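You operate a simulated robot arm through the tools that you are given. There is no shell and no other tool. Be economical: measure what you need, move in short steps, check, and stop when the job is done.

Carry out the task below with a simulated two-armed robot. There is one attempt and no reset: what you move stays moved.

## Task
On the dining table top, fold the yellow striped cloth in half, so that it is half as long.

It is judged by the outcome, as a careful person would: the job done as asked, and still so three seconds after it is handed in. It fails if anything else is knocked over, pushed out of place, dropped, spilled or broken. Flat cloth is picked up by pressing the open fingertips on it (5 to 10 N) and closing them slowly along it; thin cloth reads only 2 to 8 mm in the jaws.

## Robot
Two 7-joint arms with two-finger parallel grippers on one trunk, on a base that drives. Base frame: it is fixed to the floor where the robot stands at the start and does not move with it; the origin is under the middle of the robot, x ahead of it, y to its left, z up. Lengths are in m, angles in degrees, forces in N, time in s.
The left shoulder is at the start at [0.07, 0.134, 1.026], the right one opposite. Places, roughly: dining table [1, 0, 0.8]. Payload 1.57 kg a hand.
The TCP of each hand is the grasp point between the finger pads, 0.03 m short of the fingertips. In the tool frame z runs along the fingers and y along their closing line. Largest opening 0.08 m; finger width 0.017, thickness 0.012; the body of the gripper, 0.04 by 0.082 m, starts 0.08 m behind the TCP.
Orientation is that of the tool frame in the base frame, as a unit quaternion [x, y, z, w]. With the fingers straight down and closing along the base's y, the tool's x points along the base's -x, its y along +y and its z along -z.

## Interface
- The arms move only by the tool nudge_tool. It takes "left_motion", "right_motion" or both (then of equal length, played together; a hand with none holds still); each is one flat list of numbers, 7 for each row, row after row: the finger opening in m, from 0 to 0.08, then the shift along the base's x, y, z in units of 25 mm (1.0 is 25 mm), then the turn, a rotation vector about the base's x, y, z in units of 4 degrees (1.0 is 4 degrees). In form: [hand, tx, ty, tz, ax, ay, az, hand, tx, ty, tz, ax, ay, az, ...]. A call has 1 to 8 rows; each row shifts and turns the commanded pose from where the row before left it. A call with a number of a shift or a turn outside -1 to 1 is refused whole. Rows are played at 5 a second. More than 0.05 m and 8.6 degrees between two rows, or a gripper value outside its range, and nothing of the call is played. Where a pose cannot be reached the arm comes as near as it can. A force on the tool above 40 N (or 10 N above the force at the start of the call, whichever is more), or a blocked arm, ends the call early, and 0.2 s more pass. Each finger travels about 0.153 m/s and halts on what it meets, pressing with about 22 N; the grip force reading is that of the motor and also rises with nothing between the fingers. The clock runs only during rows and for 0.2 s after the last one: add rows that do not move to give the fingers time. The reply holds the time, the measured pose of the TCP, the force on the tool along the base axes, the opening and the grip force, in the units named above and with some noise, and new pictures: "views" is both (left out), scene, wrist or none (wrist: the cameras of the hands that moved).
- Cameras (640 x 400 px; columns grow to the right, rows downward): "scene" is now at [0.1265, -0.0061, 1.2341]; the picture's right is [-0.07, -1.00, 0.00], its down [-0.76, 0.05, -0.64] and it looks along [0.64, -0.05, -0.77] (base axes); focal length 248 px, centre (320, 200). "left" rides on the left gripper at [0.072, 0.007, -0.122] in its tool frame; the picture's right is [-0.09, 1.00, 0.00], its down [-0.84, -0.08, -0.54] and it looks along [-0.54, -0.05, 0.84] (tool axes); focal length 238 px, centre (320, 200). "right" rides on the right gripper at [0.072, -0.007, -0.122] in its tool frame; the picture's right is [0.09, 1.00, 0.00], its down [-0.84, 0.08, -0.54] and it looks along [-0.54, 0.05, 0.84] (tool axes); focal length 238 px, centre (320, 200). There is no depth. A picture from a camera that has moved, and an enlarged one, comes with that camera's place and axes in the base frame and with its lens.
- lift_body(by): slides the trunk up (or, below 0, down) by that many m; the arms and the scene camera ride with it, the base frame stays. It gives what a move gives, with no picture.
- drive_base(legs): drives the robot by 1 to 6 legs, each [ahead, left, turn to the left] in m, m and degrees, along the robot's own axes; the way and the turn of a leg run together, so that a leg with both is an arc; at most 1.5 m and 180 degrees a leg. The arms and the cameras ride along, it lands a little off, and it stops where it bumps. It gives what a move gives, and a new picture of the scene camera.
- head_to(pan, tilt): turns the head with the scene camera to pan (to the left, within 86 degrees either way) and tilt (down, from -29 to 69), counted from straight ahead of the robot. It gives what a move gives, and a new picture of the scene camera.
- zoom(camera, box): a new picture of the part [left, top, right, bottom] of that camera's present view, enlarged. The clock stands still meanwhile.
- hand_in(): hands the job in; it is judged then, once.

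Go step by step. Nothing tells you exact positions but the pictures and the camera data: compare them with the known pose of the tool, close in by small moves and look again before you grip or let go. The budget is 120 turns and 260 pictures, counting those below and the enlarged ones. Unless the task says otherwise, let go and move clear before handing in.

The tools are called after "Call:" as a command line: name --argument value ..., lists and objects as JSON in quotes. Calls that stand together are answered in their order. nudge_tool: Moves the arms, as the interface text tells. Its arguments: {"type":"object","properties":{"left_motion":{"type":"array","items":{"type":"number"}},"right_motion":{"type":"array","items":{"type":"number"}},"views":{"type":"string","enum":["both","scene","wrist","none"]}},"required":[]} The other tools are called the same way: lift_body (by) slides the trunk up or down; drive_base (legs) drives the base; head_to (pan, tilt) turns the head that bears the scene camera; zoom (camera, box) takes an enlarged picture of a part of a camera's view; hand_in () hands the job in.

At the start:

```text
t: 0.0
left_tcp_pos: [0.4867, 0.2311, 0.944]
left_tcp_rot: [0.0, 1.0, 0.001, -0.002]
left_force: [-0.4, 0.1, -0.6]
left_grip_width: 0.0801
left_finger_force: 0.0
right_tcp_pos: [0.4865, -0.2194, 0.9266]
right_tcp_rot: [0.0, 1.0, 0.0, 0.0]
right_force: [-0.6, -0.1, 0.4]
right_grip_width: 0.0798
right_finger_force: 0.1
trunk travel left (down, up): [-0.6, 0.34]
robot x, y, heading: [-0.003, 0.0012, 0.1]
head pan, tilt: [-4.1, 50.0]
```

scene: 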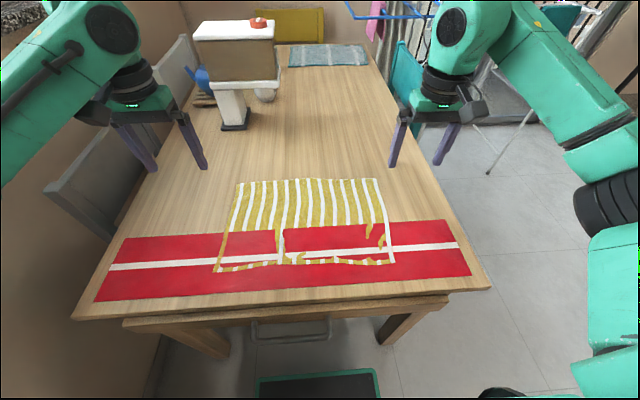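
right: 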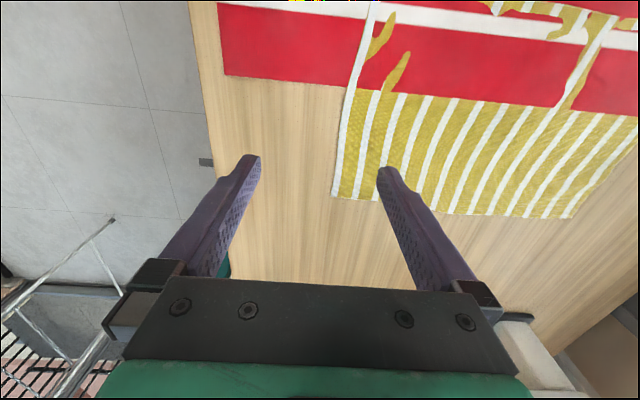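
left: 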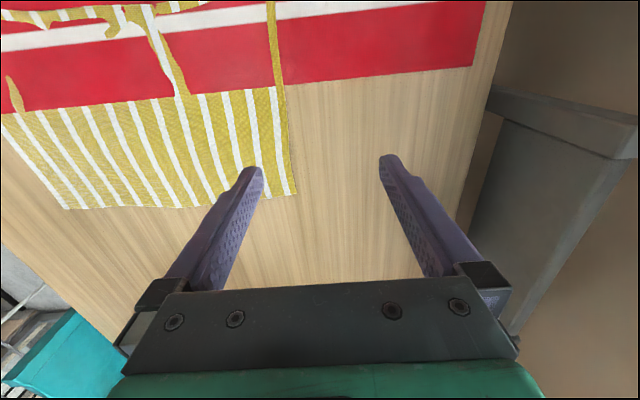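

The striped cloth lies with its long side (about 0.41 m) across my y axis and its short side (about 0.27 m) along x, partly on a red runner. I'll take a closer look before planning the fold.

Call:
zoom --camera "scene" --box '[190, 160, 420, 304]'

Call:
head_to --pan 0 --tilt 66

```text
2.78 times, centred on (305, 232) of scene
camera zoom: at [0.1265, -0.0061, 1.2341], right [-0.07, -1.0, 0.0], down [-0.76, 0.05, -0.64], along [0.64, -0.05, -0.77], focal length 688 px, centre (362, 111)
```

zoom: 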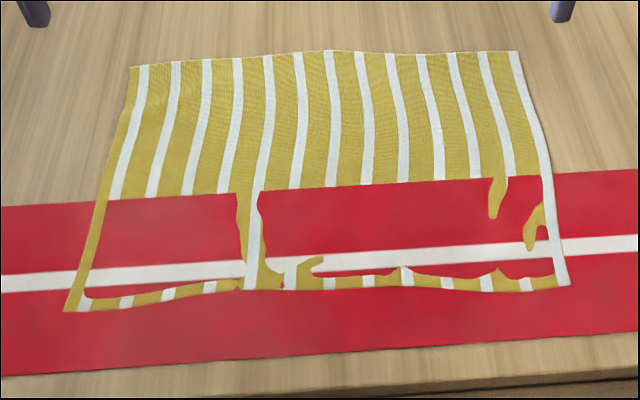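

```text
t: 0.8
left_tcp_pos: [0.487, 0.2315, 0.945]
left_tcp_rot: [0.0, 1.0, 0.0, -0.001]
left_force: [0.0, 0.0, -0.2]
left_grip_width: 0.0799
left_finger_force: 0.0
right_tcp_pos: [0.4865, -0.2187, 0.9268]
right_tcp_rot: [-0.001, 1.0, 0.0, -0.001]
right_force: [0.0, -0.3, 0.1]
right_grip_width: 0.0799
right_finger_force: 0.0
trunk travel left (down, up): [-0.6, 0.34]
robot x, y, heading: [0.0013, -0.0026, 0.1]
head pan, tilt: [0.0, 66.0]
camera scene: at [0.1091, -0.0006, 1.2149], right [0.0, -1.0, 0.0], down [-0.91, 0.0, -0.41], along [0.41, 0.0, -0.91], focal length 248 px, centre (320, 200)
```

scene: 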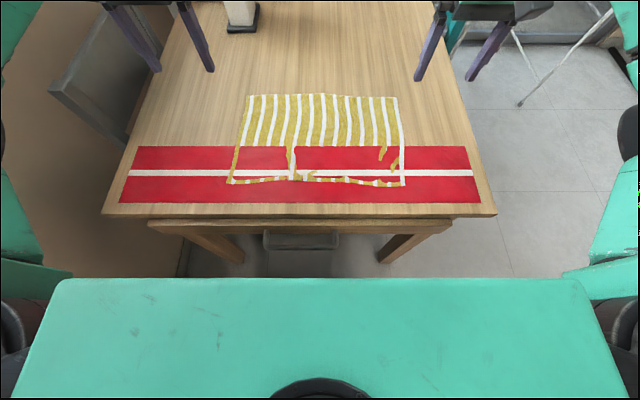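

The runner is drawn over the near half of the cloth. The cloth corners are about (.665,.20), (.385,.21), (.657,-.21) and (.38,-.20). I plan to take the left edge with the left hand on the far corner and the right hand on the near corner, then carry it over to the right edge. First I'll check the reach.

Call:
nudge_tool --left_motion '[0.04, 0.765, -0.2, -0.6, 0, 0, 0, 0.04, 0.765, -0.2, -0.6, 0, 0, 0, 0.04, 0.765, -0.2, -0.6, 0, 0, 0, 0.04, 0.765, -0.2, -0.6, 0, 0, 0, 0.04, 0.765, -0.2, -0.6, 0, 0, 0, 0.04, 0.765, -0.2, -0.6, 0, 0, 0, 0.04, 0.765, -0.2, -0.6, 0, 0, 0, 0.04, 0.765, -0.2, -0.6, 0, 0, 0]' --right_motion '[0.04, -0.35, 1, -0.2, 0, 0, 0, 0.04, -0.35, 1, -0.2, 0, 0, 0, 0.04, -0.35, 1, -0.2, 0, 0, 0, 0.04, -0.35, 1, -0.2, 0, 0, 0, 0.04, -0.35, 1, -0.2, 0, 0, 0, 0.04, -0.35, 1, -0.2, 0, 0, 0, 0.04, -0.35, 1, -0.2, 0, 0, 0, 0.04, -0.35, 1, -0.2, 0, 0, 0]'

```text
t: 2.6
left_tcp_pos: [0.6178, 0.1929, 0.8237]
left_tcp_rot: [0.0, 1.0, -0.001, 0.001]
left_force: [0.3, 0.7, 0.2]
left_grip_width: 0.04
left_finger_force: 0.0
left hand out of reach, approached as far as the arm can: row 8
right_tcp_pos: [0.4149, -0.016, 0.8869]
right_tcp_rot: [0.0, 1.0, -0.001, 0.0]
right_force: [-0.5, 0.2, 0.2]
right_grip_width: 0.0399
right_finger_force: 0.1
trunk travel left (down, up): [-0.6, 0.34]
robot x, y, heading: [0.0006, 0.0016, 0.1]
head pan, tilt: [0.0, 66.0]
camera scene: at [0.109, 0.0007, 1.2149], right [0.0, -1.0, 0.0], down [-0.91, 0.0, -0.41], along [0.41, 0.0, -0.91], focal length 248 px, centre (320, 200)
camera right: at [0.3428, -0.0218, 1.0088], right [-0.09, 1.0, 0.0], down [0.84, 0.08, 0.54], along [0.54, 0.05, -0.84], focal length 238 px, centre (320, 200)
camera left: at [0.5447, 0.2, 0.9443], right [0.09, 1.0, 0.0], down [0.84, -0.08, 0.54], along [0.54, -0.05, -0.84], focal length 238 px, centre (320, 200)
```

scene: 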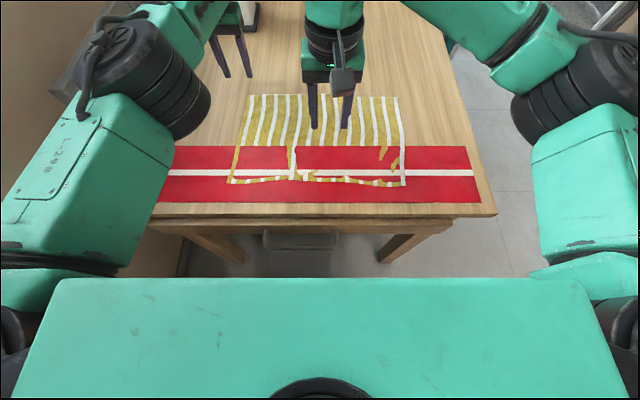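
right: 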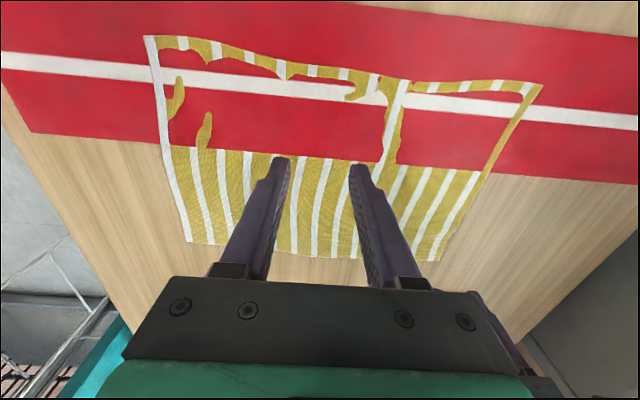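
left: 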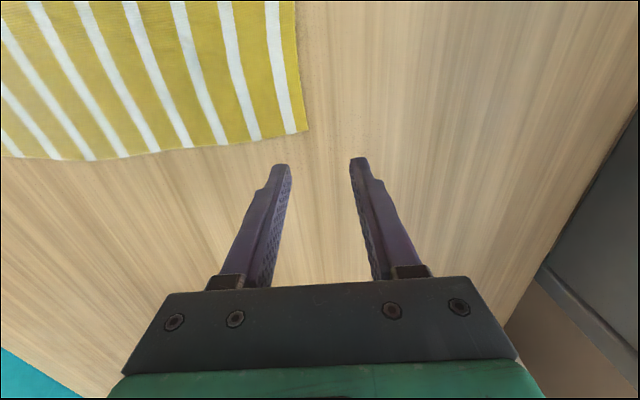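

The wrist and scene views together put the table top at about z 0.757. That places the cloth corners at about (.603,.178), (.354,.19), (.597,-.19) and (.35,-.18), all within reach. Next I'll bring both hands over the left corners.

Call:
nudge_tool --left_motion '[0.03, -0.4, -0.3, 0, 0, 0, 0, 0.03, -0.4, -0.4, 0, 0, 0, 0, 0.03, -0.4, -0.4, 0, 0, 0, 0, 0.03, -0.2, -0.4, 0, 0, 0, 0, 0.03, 0, -0.3, 0, 0, 0, 0, 0.03, 0, 0, 0, 0, 0, 0, 0.03, 0, 0, 0, 0, 0, 0, 0.03, 0, 0, 0, 0, 0, 0]' --right_motion '[0.03, -0.2, 0.88, -0.28, 0, 0, 0, 0.03, -0.2, 0.88, -0.28, 0, 0, 0, 0.03, -0.2, 0.88, -0.28, 0, 0, 0, 0.03, -0.2, 0.88, -0.28, 0, 0, 0, 0.03, -0.2, 0.88, -0.28, 0, 0, 0, 0.03, -0.2, 0.88, -0.28, 0, 0, 0, 0.03, -0.2, 0.88, -0.28, 0, 0, 0, 0.03, -0.2, 0.88, -0.28, 0, 0, 0]'

```text
t: 4.5
left_tcp_pos: [0.6066, 0.2609, 0.8208]
left_tcp_rot: [-0.066, 0.998, -0.001, 0.001]
left_force: [-0.7, -0.3, 0.6]
left_grip_width: 0.0297
left_finger_force: 0.1
left hand out of reach, approached as far as the arm can: row 2, 3, 4, 5
right_tcp_pos: [0.3993, 0.144, 0.855]
right_tcp_rot: [0.039, 0.999, 0.032, -0.004]
right_force: [-0.3, 0.2, -0.1]
right_grip_width: 0.0299
right_finger_force: 0.1
trunk travel left (down, up): [-0.6, 0.34]
robot x, y, heading: [0.0005, 0.002, 0.1]
head pan, tilt: [0.0, 66.0]
stopped in row 8 (left hand): the arm was blocked; the commanded pose is now the measured one
camera scene: at [0.1091, 0.0001, 1.2149], right [0.0, -1.0, 0.0], down [-0.91, 0.0, -0.41], along [0.41, 0.0, -0.91], focal length 248 px, centre (320, 200)
camera right: at [0.3287, 0.1349, 0.9777], right [-0.01, 1.0, 0.07], down [0.84, -0.02, 0.54], along [0.54, 0.06, -0.84], focal length 238 px, centre (320, 200)
camera left: at [0.5338, 0.2581, 0.9417], right [-0.04, 1.0, 0.0], down [0.84, 0.03, 0.54], along [0.54, 0.02, -0.84], focal length 238 px, centre (320, 200)
```

scene: 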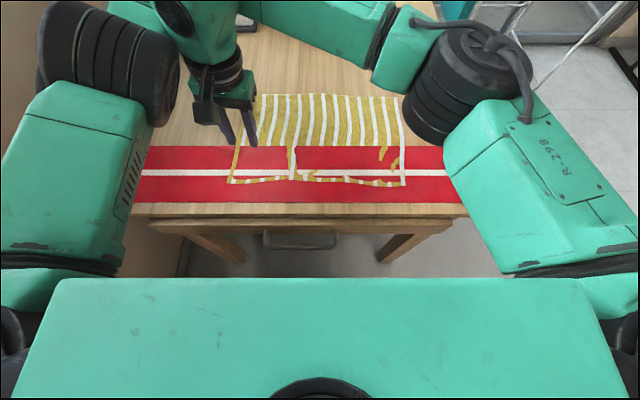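
right: 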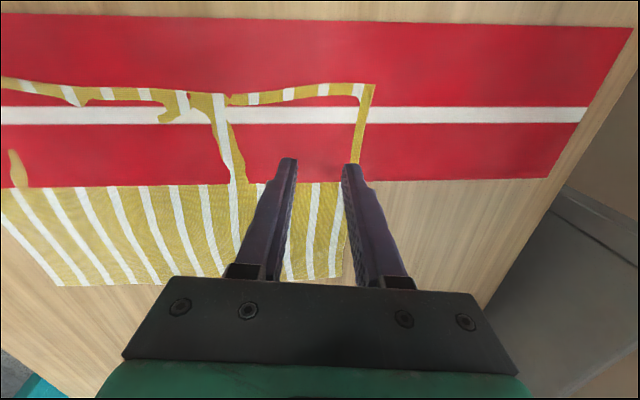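
left: 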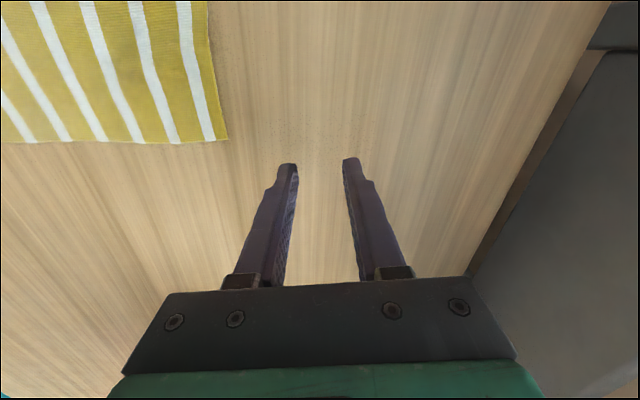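

The two hands got in each other's way, one behind the other. I'll back them apart. The better plan is the mirror one: stand to the right and turn left, so the right hand takes the far-right corner and the left hand the near-right corner side by side, then carry the edge by driving.

Call:
nudge_tool --right_motion '[0.03, 0, -1, 0.5, 0, 0, 0, 0.03, 0, -1, 0.5, 0, 0, 0, 0.03, 0, -1, 0.5, 0, 0, 0, 0.03, 0, -1, 0.5, 0, 0, 0, 0.03, 0, -1, 0.5, 0, 0, 0, 0.03, 0, -1, 0.5, 0, 0, 0, 0.03, 0, -1, 0.5, 0, 0, 0, 0.03, 0, -1, 0.5, 0, 0, 0]' --views "none"

Call:
nudge_tool --left_motion '[0.03, -0.5, 0, 0.5, 0, 0, 0, 0.03, -0.8, 0, 0.6, 0, 0, 0, 0.03, -0.8, 0, 0.6, 0, 0, 0, 0.03, -0.8, 0, 0.6, 0, 0, 0, 0.03, -0.8, 0, 0.6, 0, 0, 0, 0.03, -0.5, 0, 0.6, 0, 0, 0, 0.03, 0, 0, 0.6, 0, 0, 0, 0.03, 0, 0, 0.6, 0, 0, 0]' --right_motion '[0.03, 0, -1, 0, 0, 0, 0, 0.03, 0, -1, 0, 0, 0, 0, 0.03, 0, -1, 0, 0, 0, 0, 0.03, 0, -1, 0, 0, 0, 0, 0.03, 0, -0.6, 0, 0, 0, 0, 0.03, 0, 0, 0, 0, 0, 0, 0.03, 0, 0, 0, 0, 0, 0, 0.03, 0, 0, 0, 0, 0, 0]' --views "scene"

```text
t: 6.3
left_tcp_pos: [0.6057, 0.2583, 0.8213]
left_tcp_rot: [-0.064, 0.998, 0.001, 0.001]
left_force: [-0.5, 0.0, -0.2]
left_grip_width: 0.03
left_finger_force: 0.0
right_tcp_pos: [0.4001, -0.0558, 0.9551]
right_tcp_rot: [0.039, 0.999, 0.033, -0.004]
right_force: [-0.3, 0.6, -1.0]
right_grip_width: 0.0302
right_finger_force: 0.1
trunk travel left (down, up): [-0.6, 0.34]
robot x, y, heading: [-0.0014, -0.0016, -0.2]
head pan, tilt: [0.0, 66.0]
```

```text
t: 8.1
left_tcp_pos: [0.6077, 0.2571, 0.8527]
left_tcp_rot: [-0.064, 0.998, -0.001, 0.0]
left_force: [0.1, -0.9, -0.2]
left_grip_width: 0.0298
left_finger_force: 0.1
left hand out of reach, approached as far as the arm can: row 1, 2, 3, 4, 5, 6
right_tcp_pos: [0.3978, -0.171, 0.9547]
right_tcp_rot: [0.038, 0.999, 0.033, -0.005]
right_force: [0.0, -0.3, 0.4]
right_grip_width: 0.0298
right_finger_force: 0.0
trunk travel left (down, up): [-0.6, 0.34]
robot x, y, heading: [-0.0023, -0.0011, 0.2]
head pan, tilt: [0.0, 66.0]
camera scene: at [0.109, -0.0005, 1.2149], right [0.0, -1.0, 0.0], down [-0.91, 0.0, -0.41], along [0.41, 0.0, -0.91], focal length 248 px, centre (320, 200)
```

scene: 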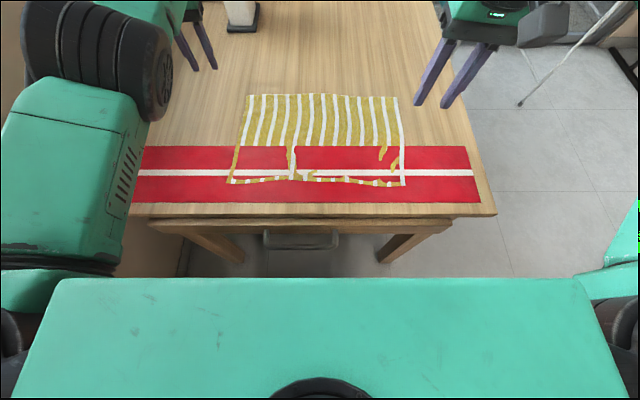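

The cloth hasn't moved. The left arm seems stuck at a joint limit, so I'll try lifting it straight up and then back.

Call:
nudge_tool --left_motion '[0.03, 0, 0, 0.8, 0, 0, 0, 0.03, 0, 0, 0.8, 0, 0, 0, 0.03, 0, 0, 0.8, 0, 0, 0, 0.03, 0, 0, 0.8, 0, 0, 0, 0.03, -0.5, 0, 0.4, 0, 0, 0, 0.03, -0.5, 0, 0, 0, 0, 0, 0.03, -0.5, 0, 0, 0, 0, 0, 0.03, -0.5, 0, 0, 0, 0, 0]' --views "none"

```text
t: 9.9
left_tcp_pos: [0.6009, 0.23, 0.9585]
left_tcp_rot: [-0.016, 0.999, 0.013, 0.03]
left_force: [0.5, -0.5, -0.9]
left_grip_width: 0.0298
left_finger_force: 0.1
left hand out of reach, approached as far as the arm can: row 4, 5, 6, 7, 8
right_tcp_pos: [0.3992, -0.1713, 0.9545]
right_tcp_rot: [0.039, 0.999, 0.032, -0.005]
right_force: [0.2, 0.8, -0.1]
right_grip_width: 0.0301
right_finger_force: 0.1
trunk travel left (down, up): [-0.6, 0.34]
robot x, y, heading: [0.0011, -0.0004, -0.2]
head pan, tilt: [0.0, 66.0]
```

Call:
nudge_tool --left_motion '[0.03, -0.6, 0, 0, 0, 0, 0, 0.03, -0.6, 0, 0, 0, 0, 0, 0.03, -0.6, 0, 0, 0, 0, 0, 0.03, -0.6, 0, 0, 0, 0, 0, 0.03, 0, 0, 0, 0, 0, 0, 0.03, 0, 0, 0, 0, 0, 0]' --views "both"

```text
t: 11.3
left_tcp_pos: [0.5315, 0.2603, 0.9431]
left_tcp_rot: [-0.065, 0.998, 0.001, 0.0]
left_force: [0.6, 0.7, 0.5]
left_grip_width: 0.0301
left_finger_force: 0.0
left hand out of reach, approached as far as the arm can: row 1, 3, 4
right_tcp_pos: [0.3978, -0.1693, 0.9528]
right_tcp_rot: [0.038, 0.999, 0.032, -0.004]
right_force: [-0.1, 0.1, -0.1]
right_grip_width: 0.03
right_finger_force: 0.1
trunk travel left (down, up): [-0.6, 0.34]
robot x, y, heading: [-0.0006, -0.0017, 0.1]
head pan, tilt: [0.0, 66.0]
camera scene: at [0.109, -0.0006, 1.2149], right [0.0, -1.0, 0.0], down [-0.91, 0.0, -0.41], along [0.41, 0.0, -0.91], focal length 248 px, centre (320, 200)
camera left: at [0.4593, 0.2584, 1.0649], right [-0.04, 1.0, 0.0], down [0.84, 0.03, 0.54], along [0.54, 0.02, -0.84], focal length 238 px, centre (320, 200)
```

scene: 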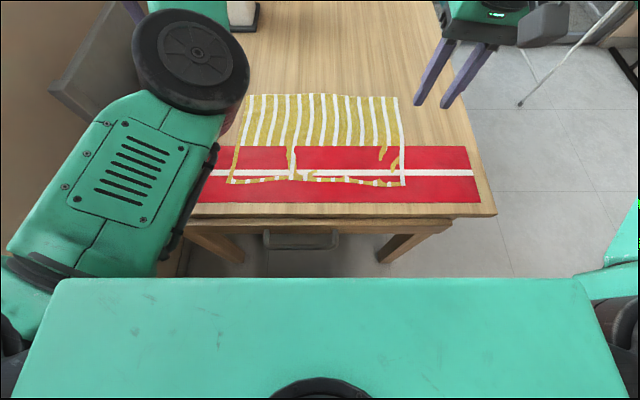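
left: 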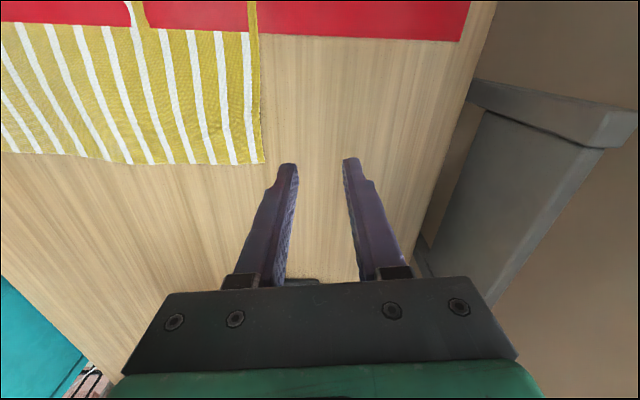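

The left arm is free again. Now I'll drive to the right and turn left 40°.

Call:
drive_base --legs '[[0, -0.36, 0], [0, 0, 40]]'

Call:
head_to --pan 0 --tilt 55

```text
t: 15.4
left_tcp_pos: [0.2534, 0.1797, 0.9444]
left_tcp_rot: [-0.388, 0.922, 0.0, 0.0]
left_force: [0.0, 0.6, -0.7]
left_grip_width: 0.0297
left_finger_force: 0.1
right_tcp_pos: [0.4176, -0.2427, 0.9536]
right_tcp_rot: [-0.292, 0.956, 0.029, -0.015]
right_force: [-0.1, 0.7, -0.6]
right_grip_width: 0.0299
right_finger_force: 0.0
trunk travel left (down, up): [-0.6, 0.34]
robot x, y, heading: [0.0014, -0.3575, 38.5]
head pan, tilt: [0.0, 66.0]
camera scene: at [0.0843, -0.2887, 1.2149], right [0.62, -0.78, 0.0], down [-0.72, -0.57, -0.41], along [0.32, 0.25, -0.91], focal length 248 px, centre (320, 200)
```

scene: 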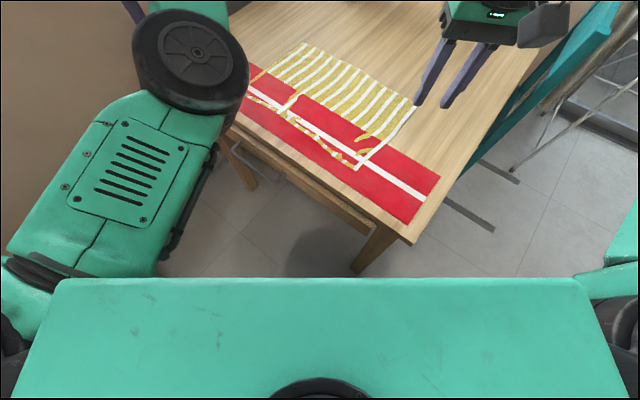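

```text
t: 16.1
left_tcp_pos: [0.2539, 0.1783, 0.9441]
left_tcp_rot: [-0.389, 0.921, 0.0, 0.0]
left_force: [-0.3, 0.2, -0.5]
left_grip_width: 0.0302
left_finger_force: 0.1
right_tcp_pos: [0.417, -0.2425, 0.9545]
right_tcp_rot: [-0.292, 0.956, 0.029, -0.014]
right_force: [-0.2, 0.0, -0.1]
right_grip_width: 0.0298
right_finger_force: 0.1
trunk travel left (down, up): [-0.6, 0.34]
robot x, y, heading: [-0.0008, -0.355, 38.3]
head pan, tilt: [0.0, 55.0]
camera scene: at [0.0942, -0.281, 1.2275], right [0.62, -0.78, 0.0], down [-0.64, -0.51, -0.57], along [0.45, 0.36, -0.82], focal length 248 px, centre (320, 200)
```

scene: 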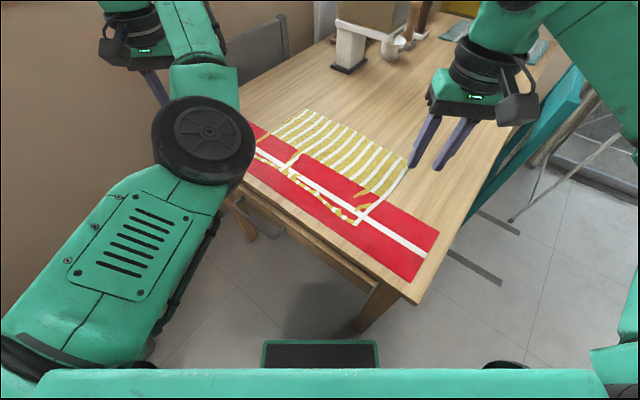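

The space around here is good. I'll bring the right hand over the far-right corner and the left hand toward the near-right corner, turning both so they close along y.

Call:
nudge_tool --left_motion '[0.03, 0.3, -0.8, -0.1, 0, 0, -1, 0.03, 0.3, -0.8, -0.1, 0, 0, -1, 0.03, 0.3, -0.8, -0.1, 0, 0, -1, 0.03, 0.3, -0.8, -0.1, 0, 0, -1, 0.03, 0.3, -0.8, -0.1, 0, 0, -1, 0.03, 0.3, -0.8, -0.1, 0, 0, -1, 0.03, 0.3, -0.8, -0.1, 0, 0, -1, 0.03, 0.3, -0.8, -0.1, 0, 0, -1]' --right_motion '[0.03, 0.75, 0.4, -0.5, 0, 0, -1, 0.03, 0.75, 0.4, -0.5, 0, 0, -1, 0.03, 0.75, 0.4, -0.5, 0, 0, -1, 0.03, 0.75, 0.4, -0.5, 0, 0, -1, 0.03, 0.75, 0.4, -0.5, 0, 0, -1, 0.03, 0.75, 0.4, -0.5, 0, 0, -1, 0.03, 0.75, 0.4, -0.5, 0, 0, -1, 0.03, 0.75, 0.4, -0.5, 0, 0, -1]'

```text
t: 17.9
left_tcp_pos: [0.3704, 0.1027, 0.9277]
left_tcp_rot: [-0.119, 0.993, -0.001, -0.002]
left_force: [0.2, -0.8, 0.2]
left_grip_width: 0.03
left_finger_force: 0.1
left hand out of reach, approached as far as the arm can: row 1, 2, 3, 4, 5, 6, 7, 8
right_tcp_pos: [0.5699, -0.1633, 0.8493]
right_tcp_rot: [-0.017, 0.999, 0.031, -0.006]
right_force: [0.7, 0.6, -0.6]
right_grip_width: 0.0298
right_finger_force: 0.0
trunk travel left (down, up): [-0.6, 0.34]
robot x, y, heading: [-0.001, -0.3554, 38.6]
head pan, tilt: [0.0, 55.0]
camera scene: at [0.0951, -0.2805, 1.2274], right [0.62, -0.78, 0.0], down [-0.64, -0.51, -0.57], along [0.45, 0.36, -0.82], focal length 248 px, centre (320, 200)
camera right: at [0.5002, -0.1801, 0.972], right [-0.12, 0.99, 0.06], down [0.84, 0.07, 0.54], along [0.53, 0.12, -0.84], focal length 238 px, centre (320, 200)
camera left: at [0.2992, 0.0924, 1.0486], right [-0.15, 0.99, 0.0], down [0.83, 0.12, 0.54], along [0.53, 0.08, -0.84], focal length 238 px, centre (320, 200)
```

scene: 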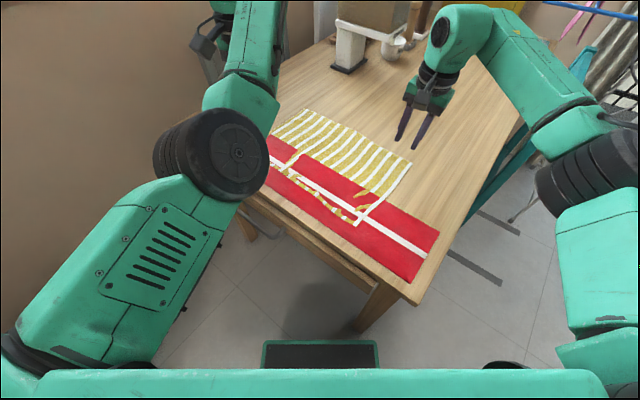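
right: 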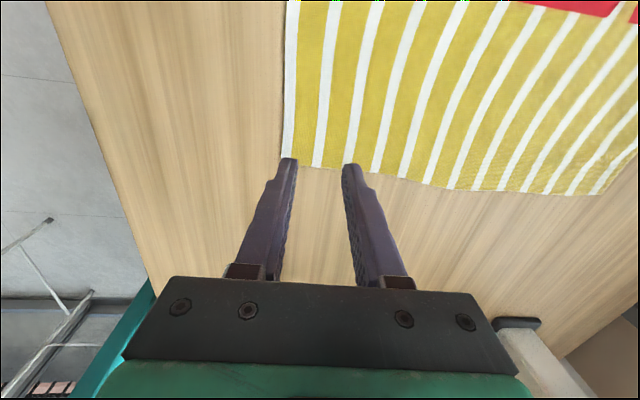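
left: 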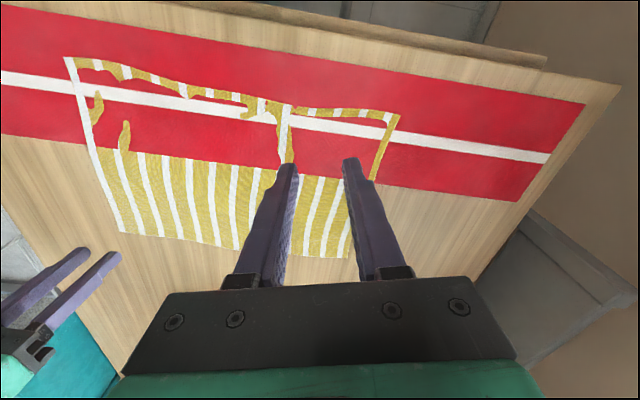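

The right hand is well placed. The left arm is in an awkward posture, so I'll return it to its start-like pose relative to the robot and see if it recovers.

Call:
nudge_tool --left_motion '[0.03, -0.4, 0.56, 0.1, 0, 0, 0.9, 0.03, -0.4, 0.56, 0.1, 0, 0, 0.9, 0.03, -0.4, 0.56, 0.1, 0, 0, 0.9, 0.03, -0.4, 0.56, 0.1, 0, 0, 0.9, 0.03, -0.4, 0.56, 0.1, 0, 0, 0.9, 0.03, -0.4, 0.56, 0.1, 0, 0, 0.9, 0.03, -0.4, 0.56, 0.1, 0, 0, 0.9, 0.03, -0.4, 0.56, 0.1, 0, 0, 0]' --views "scene"

```text
t: 19.7
left_tcp_pos: [0.2893, 0.217, 0.9487]
left_tcp_rot: [-0.334, 0.943, 0.0, 0.0]
left_force: [-0.2, -0.3, -0.4]
left_grip_width: 0.0302
left_finger_force: 0.1
right_tcp_pos: [0.5683, -0.1627, 0.8508]
right_tcp_rot: [-0.018, 0.999, 0.032, -0.006]
right_force: [0.0, 0.4, 1.1]
right_grip_width: 0.0299
right_finger_force: 0.1
trunk travel left (down, up): [-0.6, 0.34]
robot x, y, heading: [0.0004, -0.3542, 38.3]
head pan, tilt: [0.0, 55.0]
camera scene: at [0.0936, -0.2803, 1.2275], right [0.62, -0.78, 0.0], down [-0.64, -0.51, -0.57], along [0.45, 0.36, -0.82], focal length 248 px, centre (320, 200)
```

scene: 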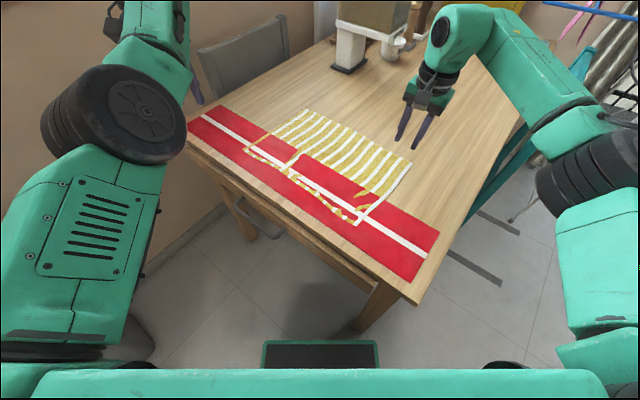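

Call:
nudge_tool --left_motion '[0.03, -0.5, -0.4, 0, 0, 0, 0, 0.03, -0.5, -0.4, 0, 0, 0, 0, 0.03, -0.5, -0.4, 0, 0, 0, 0, 0.03, -0.5, -0.4, 0, 0, 0, 0, 0.03, -0.5, -0.4, 0, 0, 0, 0, 0.03, -0.5, -0.4, 0, 0, 0, 0]' --views "scene"

```text
t: 21.1
left_tcp_pos: [0.2219, 0.1871, 0.9523]
left_tcp_rot: [-0.333, 0.943, -0.002, -0.001]
left_force: [-0.1, 0.6, 0.2]
left_grip_width: 0.0299
left_finger_force: 0.1
left hand out of reach, approached as far as the arm can: row 4, 5, 6
right_tcp_pos: [0.5676, -0.1635, 0.8503]
right_tcp_rot: [-0.018, 0.999, 0.032, -0.007]
right_force: [0.1, -0.2, -0.4]
right_grip_width: 0.03
right_finger_force: 0.0
trunk travel left (down, up): [-0.6, 0.34]
robot x, y, heading: [0.0042, -0.3543, 38.3]
head pan, tilt: [0.0, 55.0]
camera scene: at [0.094, -0.2811, 1.2276], right [0.62, -0.78, 0.0], down [-0.64, -0.51, -0.57], along [0.45, 0.36, -0.82], focal length 248 px, centre (320, 200)
```

scene: 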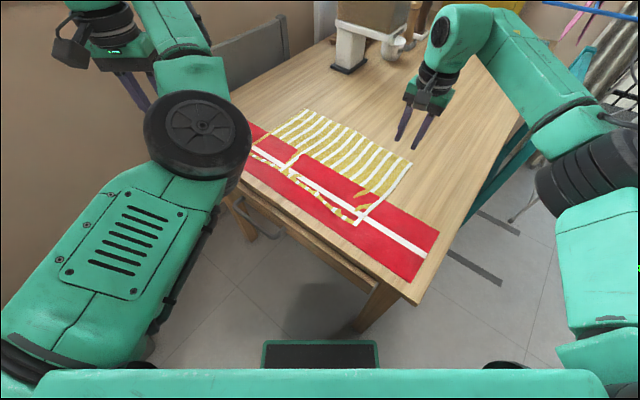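

Call:
nudge_tool --left_motion '[0.03, 0, 0, 0.8, 0, 0, 1, 0.03, 0, 0, 0.8, 0, 0, 1, 0.03, 0, 0, 0.8, 0, 0, 1, 0.03, 0, 0, 0.8, 0, 0, 1, 0.03, 0, 0, 0.8, 0, 0, 1, 0.03, 0, 0, 0.8, 0, 0, 1, 0.03, -0.6, -0.5, 0, 0, 0, 0, 0.03, -0.6, -0.5, 0, 0, 0, 0]' --views "scene"

```text
t: 22.9
left_tcp_pos: [0.1893, 0.163, 1.0697]
left_tcp_rot: [-0.522, 0.853, 0.001, 0.0]
left_force: [-0.6, 0.4, 0.5]
left_grip_width: 0.0301
left_finger_force: 0.0
right_tcp_pos: [0.5689, -0.1651, 0.8512]
right_tcp_rot: [-0.018, 0.999, 0.032, -0.006]
right_force: [0.1, 0.5, -0.1]
right_grip_width: 0.03
right_finger_force: 0.1
trunk travel left (down, up): [-0.6, 0.34]
robot x, y, heading: [0.0001, -0.3583, 38.3]
head pan, tilt: [0.0, 55.0]
camera scene: at [0.0939, -0.2815, 1.2276], right [0.62, -0.78, 0.0], down [-0.64, -0.51, -0.57], along [0.45, 0.36, -0.82], focal length 248 px, centre (320, 200)
```

scene: 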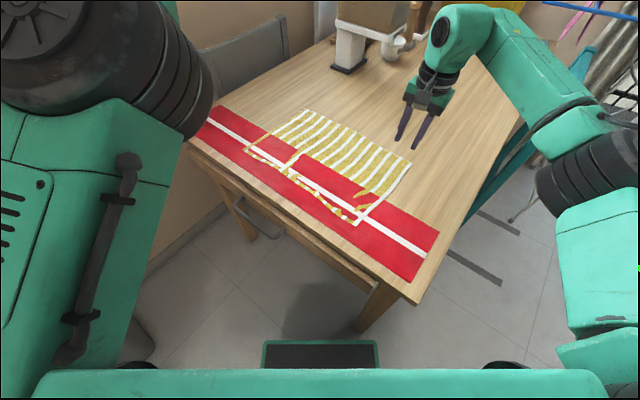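

Raising and turning freed the arm with its elbow out. Now I'll swing it toward the near-right corner.

Call:
nudge_tool --left_motion '[0.03, 0.3, -0.8, -0.3, 0, 0, -0.7, 0.03, 0.3, -0.8, -0.3, 0, 0, -0.7, 0.03, 0.3, -0.8, -0.3, 0, 0, -0.7, 0.03, 0.3, -0.8, -0.3, 0, 0, -0.7, 0.03, 0.3, -0.8, -0.3, 0, 0, -0.7, 0.03, 0.3, -0.8, -0.3, 0, 0, -0.7, 0.03, 0.3, -0.8, -0.3, 0, 0, -0.7, 0.03, 0.3, -0.8, -0.3, 0, 0, -0.7]' --views "scene"

```text
t: 24.7
left_tcp_pos: [0.2345, 0.1216, 1.0618]
left_tcp_rot: [-0.411, 0.912, -0.012, 0.007]
left_force: [0.1, -0.5, 0.7]
left_grip_width: 0.0303
left_finger_force: 0.1
left hand out of reach, approached as far as the arm can: row 1, 3, 4, 5, 6, 7, 8
right_tcp_pos: [0.569, -0.163, 0.8505]
right_tcp_rot: [-0.016, 0.999, 0.031, -0.008]
right_force: [0.5, -0.2, 0.9]
right_grip_width: 0.03
right_finger_force: 0.1
trunk travel left (down, up): [-0.6, 0.34]
robot x, y, heading: [-0.0005, -0.3605, 38.5]
head pan, tilt: [0.0, 55.0]
camera scene: at [0.0944, -0.2808, 1.2275], right [0.62, -0.78, 0.0], down [-0.64, -0.51, -0.57], along [0.45, 0.36, -0.82], focal length 248 px, centre (320, 200)
```

scene: 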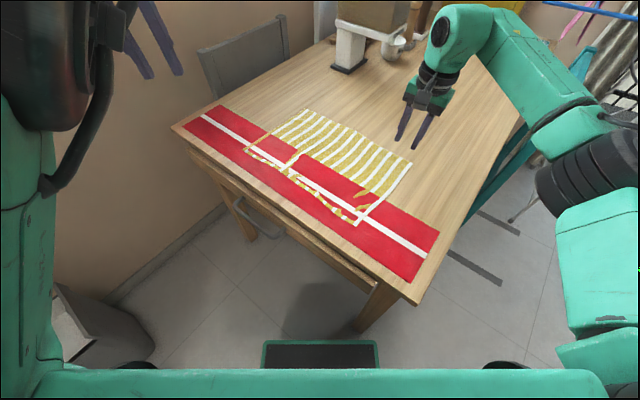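

Call:
nudge_tool --left_motion '[0.03, 0, 0, -0.8, 0, 0, -0.5, 0.03, 0, 0, -0.8, 0, 0, -0.5, 0.03, 0, 0, -0.8, 0, 0, -0.5, 0.03, 0, 0, -0.8, 0, 0, -0.5, 0.03, 0, 0, -0.8, 0, 0, 0, 0.03, 0, -0.4, -0.4, 0, 0, 0, 0.03, 0, -0.4, 0, 0, 0, 0, 0.03, 0, -0.4, 0, 0, 0, 0]' --views "scene"

```text
t: 26.5
left_tcp_pos: [0.2422, 0.151, 0.9577]
left_tcp_rot: [-0.324, 0.946, -0.01, 0.001]
left_force: [0.5, 0.3, 0.6]
left_grip_width: 0.0302
left_finger_force: 0.1
left hand out of reach, approached as far as the arm can: row 1, 2, 3, 4, 5, 6, 7, 8
right_tcp_pos: [0.5683, -0.1649, 0.8512]
right_tcp_rot: [-0.017, 0.999, 0.032, -0.006]
right_force: [0.6, 0.2, -0.6]
right_grip_width: 0.0299
right_finger_force: 0.0
trunk travel left (down, up): [-0.6, 0.34]
robot x, y, heading: [-0.0001, -0.3575, 38.2]
head pan, tilt: [0.0, 55.0]
camera scene: at [0.0943, -0.2809, 1.2275], right [0.62, -0.78, 0.0], down [-0.64, -0.51, -0.57], along [0.45, 0.36, -0.82], focal length 248 px, centre (320, 200)
```

scene: 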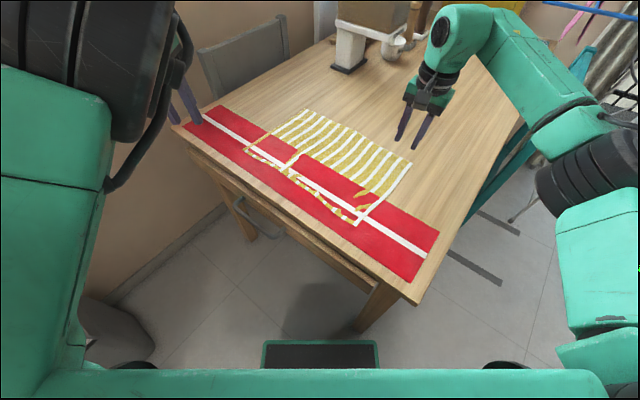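

Call:
nudge_tool --left_motion '[0.03, 0, 0, 0, 0, 0, 0, 0.03, 0.6, -0.4, 0, 0, 0, 0, 0.03, 0.6, -0.4, 0, 0, 0, 0, 0.03, 0.6, -0.4, 0, 0, 0, 0, 0.03, 0.4, -0.6, 0, 0, 0, 0, 0.03, 0.4, -0.6, 0, 0, 0, 0, 0.03, 0.4, -0.6, 0, 0, 0, 0, 0.03, 0.4, -0.6, 0, 0, 0, 0]' --views "scene"

```text
t: 28.3
left_tcp_pos: [0.2779, 0.1412, 0.9628]
left_tcp_rot: [-0.319, 0.948, -0.004, -0.002]
left_force: [-0.4, -0.5, -0.3]
left_grip_width: 0.03
left_finger_force: 0.1
left hand out of reach, approached as far as the arm can: row 2, 3, 4, 5, 6, 7, 8
right_tcp_pos: [0.5686, -0.1647, 0.8506]
right_tcp_rot: [-0.017, 0.999, 0.032, -0.007]
right_force: [-0.4, -0.6, 1.0]
right_grip_width: 0.03
right_finger_force: 0.1
trunk travel left (down, up): [-0.6, 0.34]
robot x, y, heading: [0.0003, -0.3514, 38.4]
head pan, tilt: [0.0, 55.0]
camera scene: at [0.0943, -0.2809, 1.2275], right [0.62, -0.78, 0.0], down [-0.64, -0.51, -0.57], along [0.45, 0.36, -0.82], focal length 248 px, centre (320, 200)
```

scene: 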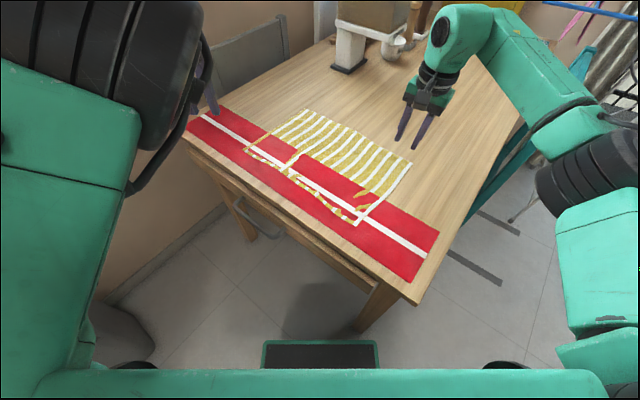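

The wrist seems to be at a limit when it turns clockwise, so I'll turn it the other way. It can then close along x, which suits this corner too.

Call:
nudge_tool --left_motion '[0.03, 0, 0, 0.3, 0, 0, 1, 0.03, 0, 0, 0.3, 0, 0, 1, 0.03, 0, 0, 0, 0, 0, 1, 0.03, 0, 0, 0, 0, 0, 1, 0.03, 0, -0.4, 0, 0, 0, 1, 0.03, 0, -0.6, 0, 0, 0, 1, 0.03, 0, -0.6, 0, 0, 0, 1, 0.03, 0, -0.6, 0, 0, 0, 1]' --views "none"

Call:
nudge_tool --left_motion '[0.03, 0, -0.6, 0, 0, 0, 1, 0.03, 0, -0.6, 0, 0, 0, 1, 0.03, 0, -0.6, 0, 0, 0, 1, 0.03, 0, -0.6, 0, 0, 0, 1, 0.03, 0.2, -0.6, 0, 0, 0, 1, 0.03, 0.2, -0.6, 0, 0, 0, 0, 0.03, 0.2, -0.6, 0, 0, 0, 0, 0.03, 0.2, -0.6, 0, 0, 0, 0]' --views "scene"

```text
t: 30.1
left_tcp_pos: [0.2808, 0.1349, 0.9865]
left_tcp_rot: [-0.556, 0.831, -0.007, -0.004]
left_force: [-0.7, -0.1, 0.5]
left_grip_width: 0.0301
left_finger_force: 0.1
left hand out of reach, approached as far as the arm can: row 5, 6, 7, 8
right_tcp_pos: [0.5684, -0.1636, 0.8514]
right_tcp_rot: [-0.017, 0.999, 0.032, -0.005]
right_force: [-1.4, -0.8, -1.1]
right_grip_width: 0.0302
right_finger_force: 0.1
trunk travel left (down, up): [-0.6, 0.34]
robot x, y, heading: [-0.0015, -0.3561, 38.5]
head pan, tilt: [0.0, 55.0]
```

```text
t: 31.9
left_tcp_pos: [0.292, 0.1252, 1.0052]
left_tcp_rot: [-0.703, 0.711, -0.009, -0.001]
left_force: [-1.2, -0.3, -0.1]
left_grip_width: 0.0303
left_finger_force: 0.1
left hand out of reach, approached as far as the arm can: row 1, 2, 3, 4, 5, 6, 7, 8
right_tcp_pos: [0.5693, -0.1643, 0.8505]
right_tcp_rot: [-0.018, 0.999, 0.033, -0.006]
right_force: [-0.3, -0.3, -0.2]
right_grip_width: 0.0298
right_finger_force: 0.0
trunk travel left (down, up): [-0.6, 0.34]
robot x, y, heading: [0.0006, -0.357, 38.3]
head pan, tilt: [0.0, 55.0]
camera scene: at [0.0942, -0.2808, 1.2275], right [0.62, -0.78, 0.0], down [-0.64, -0.51, -0.57], along [0.45, 0.36, -0.82], focal length 248 px, centre (320, 200)
```

scene: 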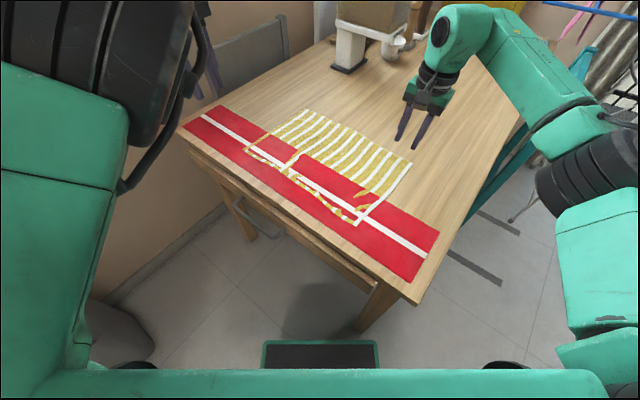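

Turning the wrist didn't fix it; something else limits inward motion of the left arm. I'll test going lower and inward.

Call:
nudge_tool --left_motion '[0.03, 0, 0, -0.8, 0, 0, -0.8, 0.03, 0, 0, -0.8, 0, 0, -0.8, 0.03, 0, 0, -0.8, 0, 0, -0.8, 0.03, 0, 0, -0.8, 0, 0, -0.8, 0.03, 0, 0, -0.8, 0, 0, -0.8, 0.03, 0, 0, -0.8, 0, 0, -0.8, 0.03, 0, 0, -0.8, 0, 0, -0.8, 0.03, 0, 0, 0, 0, 0, 0]' --views "none"

Call:
nudge_tool --left_motion '[0.03, 0.3, -0.6, 0, 0, 0, 0, 0.03, 0.3, -0.6, 0, 0, 0, 0, 0.03, 0.3, -0.6, 0, 0, 0, 0, 0.03, 0.3, -0.6, 0, 0, 0, 0, 0.03, 0.3, -0.6, 0, 0, 0, 0, 0.03, 0.2, -0.6, 0, 0, 0, 0, 0.03, 0.2, -0.6, 0, 0, 0, 0, 0.03, 0.2, -0.6, 0, 0, 0, 0]' --views "scene"

```text
t: 33.7
left_tcp_pos: [0.2809, 0.1525, 0.88]
left_tcp_rot: [-0.547, 0.837, -0.001, -0.001]
left_force: [1.2, -0.9, 0.4]
left_grip_width: 0.03
left_finger_force: 0.1
left hand out of reach, approached as far as the arm can: row 1, 4, 5, 7
right_tcp_pos: [0.5687, -0.1641, 0.8509]
right_tcp_rot: [-0.017, 0.999, 0.032, -0.005]
right_force: [-0.9, -0.1, 0.4]
right_grip_width: 0.0297
right_finger_force: 0.1
trunk travel left (down, up): [-0.6, 0.34]
robot x, y, heading: [-0.0013, -0.3612, 38.5]
head pan, tilt: [0.0, 55.0]
```

```text
t: 35.5
left_tcp_pos: [0.3138, 0.1436, 0.8855]
left_tcp_rot: [-0.547, 0.837, -0.002, -0.002]
left_force: [0.5, -0.5, -0.8]
left_grip_width: 0.0301
left_finger_force: 0.1
left hand out of reach, approached as far as the arm can: row 1, 2, 3, 4, 5, 6, 7, 8
right_tcp_pos: [0.569, -0.1636, 0.8499]
right_tcp_rot: [-0.018, 0.999, 0.032, -0.006]
right_force: [-1.3, 0.6, -0.5]
right_grip_width: 0.0302
right_finger_force: 0.0
trunk travel left (down, up): [-0.6, 0.34]
robot x, y, heading: [0.0006, -0.3516, 38.3]
head pan, tilt: [0.0, 55.0]
camera scene: at [0.0943, -0.2809, 1.2275], right [0.62, -0.78, 0.0], down [-0.64, -0.51, -0.57], along [0.45, 0.36, -0.82], focal length 248 px, centre (320, 200)
```

scene: 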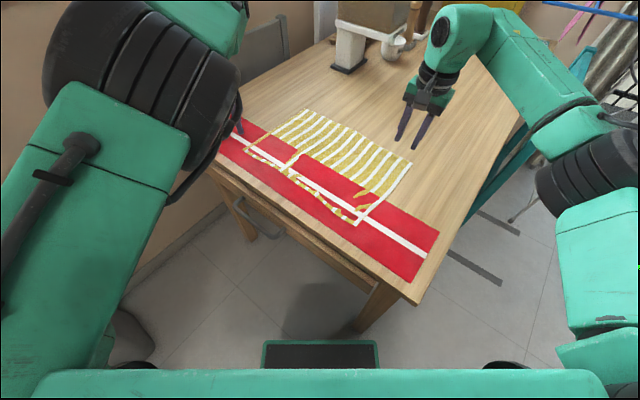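

The block looks like a minimum distance from the shoulder. I'll test swinging the left hand inward at constant reach instead.

Call:
nudge_tool --left_motion '[0.03, 0.47, -0.55, 0, 0, 0, 0, 0.03, 0.47, -0.55, 0, 0, 0, 0, 0.03, 0.47, -0.55, 0, 0, 0, 0, 0.03, 0.47, -0.55, 0, 0, 0, 0, 0.03, 0.47, -0.59, 0, 0, 0, 0, 0.03, 0.47, -0.59, 0, 0, 0, 0, 0.03, 0.47, -0.59, 0, 0, 0, 0, 0.03, 0.47, -0.59, 0, 0, 0, 0]' --views "scene"

```text
t: 37.3
left_tcp_pos: [0.3124, 0.1427, 0.885]
left_tcp_rot: [-0.547, 0.837, -0.002, -0.002]
left_force: [0.3, 0.1, 0.4]
left_grip_width: 0.0301
left_finger_force: 0.1
left hand out of reach, approached as far as the arm can: row 1, 2, 3, 4, 5, 6, 7, 8
right_tcp_pos: [0.5691, -0.1647, 0.8517]
right_tcp_rot: [-0.017, 0.999, 0.032, -0.006]
right_force: [0.0, 0.1, -0.6]
right_grip_width: 0.0303
right_finger_force: 0.1
trunk travel left (down, up): [-0.6, 0.34]
robot x, y, heading: [-0.0007, -0.3538, 38.2]
head pan, tilt: [0.0, 55.0]
camera scene: at [0.0943, -0.2809, 1.2275], right [0.62, -0.78, 0.0], down [-0.64, -0.51, -0.57], along [0.45, 0.36, -0.82], focal length 248 px, centre (320, 200)
```

scene: 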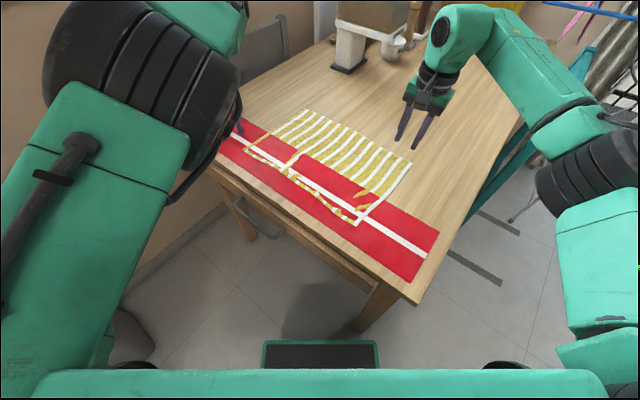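

The left elbow is tucked inward. I'll swing the hand outward and back to try to get the elbow out to the side.

Call:
nudge_tool --left_motion '[0.03, -1, 0.4, 0.4, 0, 0, 0, 0.03, -1, 0.4, 0.4, 0, 0, 0, 0.03, -1, 0.4, 0.4, 0, 0, 0, 0.03, -1, 0.4, 0.4, 0, 0, 0, 0.03, -1, 0.4, 0.4, 0, 0, 0, 0.03, -1, 0.4, 0, 0, 0, 0, 0.03, -1, 0.4, 0, 0, 0, 0, 0.03, -1, 0.4, 0, 0, 0, 0]' --views "scene"

```text
t: 39.1
left_tcp_pos: [0.1126, 0.2233, 0.9319]
left_tcp_rot: [-0.547, 0.837, 0.0, 0.0]
left_force: [-0.1, 0.0, -0.2]
left_grip_width: 0.0301
left_finger_force: 0.0
right_tcp_pos: [0.5688, -0.1627, 0.8514]
right_tcp_rot: [-0.018, 0.999, 0.031, -0.006]
right_force: [-0.5, 0.3, -0.2]
right_grip_width: 0.0301
right_finger_force: 0.1
trunk travel left (down, up): [-0.6, 0.34]
robot x, y, heading: [-0.0009, -0.3566, 38.5]
head pan, tilt: [0.0, 55.0]
camera scene: at [0.0937, -0.2801, 1.2275], right [0.62, -0.78, 0.0], down [-0.64, -0.51, -0.57], along [0.45, 0.36, -0.82], focal length 248 px, centre (320, 200)
```

scene: 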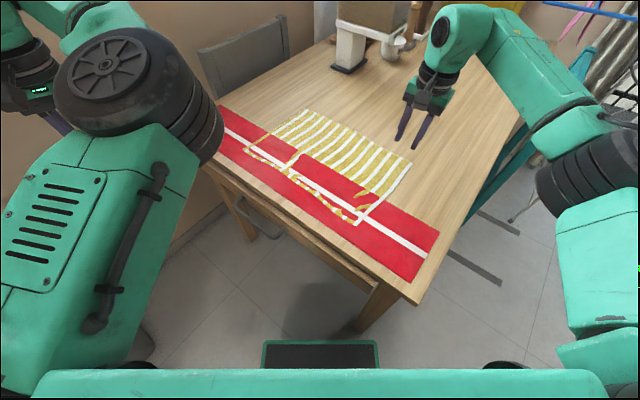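

Call:
nudge_tool --left_motion '[0.03, -0.5, -0.95, 0.2, 0, 0, 0, 0.03, -0.5, -0.95, 0.2, 0, 0, 0, 0.03, -0.5, -0.95, 0.2, 0, 0, 0, 0.03, -0.5, -0.95, 0.2, 0, 0, 0, 0.03, -0.5, -0.95, 0.2, 0, 0, 0, 0.03, -0.5, -0.95, 0.2, 0, 0, 0, 0.03, -0.5, -0.95, 0.2, 0, 0, 0, 0.03, -0.5, -0.95, 0.2, 0, 0, 0]' --views "scene"

```text
t: 40.9
left_tcp_pos: [-0.0007, 0.1278, 0.9762]
left_tcp_rot: [-0.547, 0.837, -0.001, 0.001]
left_force: [-0.3, 1.2, -0.2]
left_grip_width: 0.0298
left_finger_force: 0.1
left hand out of reach, approached as far as the arm can: row 2, 3, 4, 5, 6, 7, 8
right_tcp_pos: [0.5689, -0.1648, 0.8514]
right_tcp_rot: [-0.018, 0.999, 0.034, -0.005]
right_force: [-0.1, 0.6, 0.1]
right_grip_width: 0.0297
right_finger_force: 0.0
trunk travel left (down, up): [-0.6, 0.34]
robot x, y, heading: [-0.0, -0.354, 38.6]
head pan, tilt: [0.0, 55.0]
camera scene: at [0.0937, -0.2813, 1.2276], right [0.62, -0.78, 0.0], down [-0.64, -0.51, -0.57], along [0.45, 0.36, -0.82], focal length 248 px, centre (320, 200)
```

scene: 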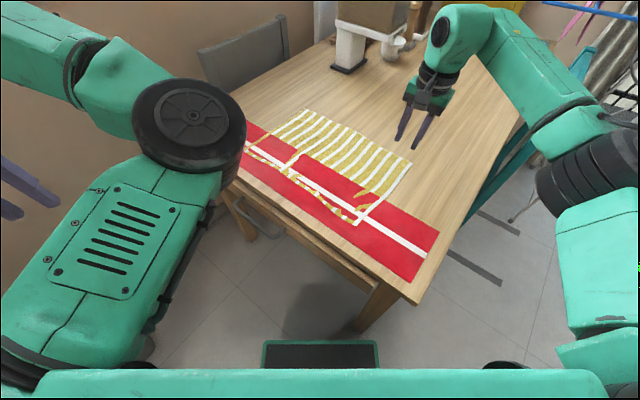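

Call:
nudge_tool --left_motion '[0.03, 0.6, 0, 1, 0, 0, 0, 0.03, 0.6, 0, 1, 0, 0, 0, 0.03, 0.6, 0, 1, 0, 0, 0, 0.03, 0.6, 0, 1, 0, 0, 0, 0.03, 0.6, 0, 1, 0, 0, 0, 0.03, 0.6, 0, 1, 0, 0, 0, 0.03, 0.6, 0, 1, 0, 0, 0, 0.03, 0.6, 0, 1, 0, 0, 0]' --views "none"

Call:
nudge_tool --left_motion '[0.03, 0, -0.8, 0, 0, 0, -1, 0.03, 0, -0.8, 0, 0, 0, -1, 0.03, 0, -0.8, 0, 0, 0, -1, 0.03, 0, -0.8, 0, 0, 0, -1, 0.03, 0, -0.8, 0, 0, 0, -1, 0.03, 0, -0.8, 0, 0, 0, -1, 0.03, 0, -0.8, 0, 0, 0, -1, 0.03, 0, -0.8, 0, 0, 0, -1]' --views "scene"

```text
t: 42.7
left_tcp_pos: [0.1088, 0.1514, 1.1777]
left_tcp_rot: [-0.549, 0.836, 0.0, 0.002]
left_force: [-0.3, 0.1, -0.7]
left_grip_width: 0.03
left_finger_force: 0.1
left hand out of reach, approached as far as the arm can: row 1, 2, 3
right_tcp_pos: [0.5681, -0.1643, 0.852]
right_tcp_rot: [-0.018, 0.999, 0.033, -0.005]
right_force: [0.3, 1.7, 0.0]
right_grip_width: 0.0301
right_finger_force: 0.0
trunk travel left (down, up): [-0.6, 0.34]
robot x, y, heading: [-0.0019, -0.3567, 38.2]
head pan, tilt: [0.0, 55.0]
```

```text
t: 43.9
left_tcp_pos: [0.1245, 0.0768, 1.1286]
left_tcp_rot: [-0.401, 0.912, -0.037, -0.08]
left_force: [0.1, -1.0, 0.4]
left_grip_width: 0.0299
left_finger_force: 0.1
left hand out of reach, approached as far as the arm can: row 5, 6
right_tcp_pos: [0.5687, -0.1638, 0.8509]
right_tcp_rot: [-0.017, 0.999, 0.033, -0.006]
right_force: [-0.3, 0.5, -0.7]
right_grip_width: 0.03
right_finger_force: 0.2
trunk travel left (down, up): [-0.6, 0.34]
robot x, y, heading: [0.0007, -0.358, 38.4]
head pan, tilt: [0.0, 55.0]
stopped in row 6 (left hand): the arm was blocked; the commanded pose is now the measured one
camera scene: at [0.0911, -0.2796, 1.2261], right [0.66, -0.75, 0.0], down [-0.62, -0.55, -0.56], along [0.42, 0.37, -0.83], focal length 248 px, centre (320, 200)
```

scene: 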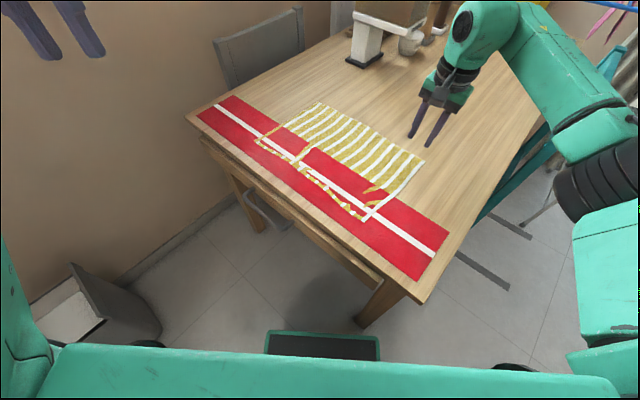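

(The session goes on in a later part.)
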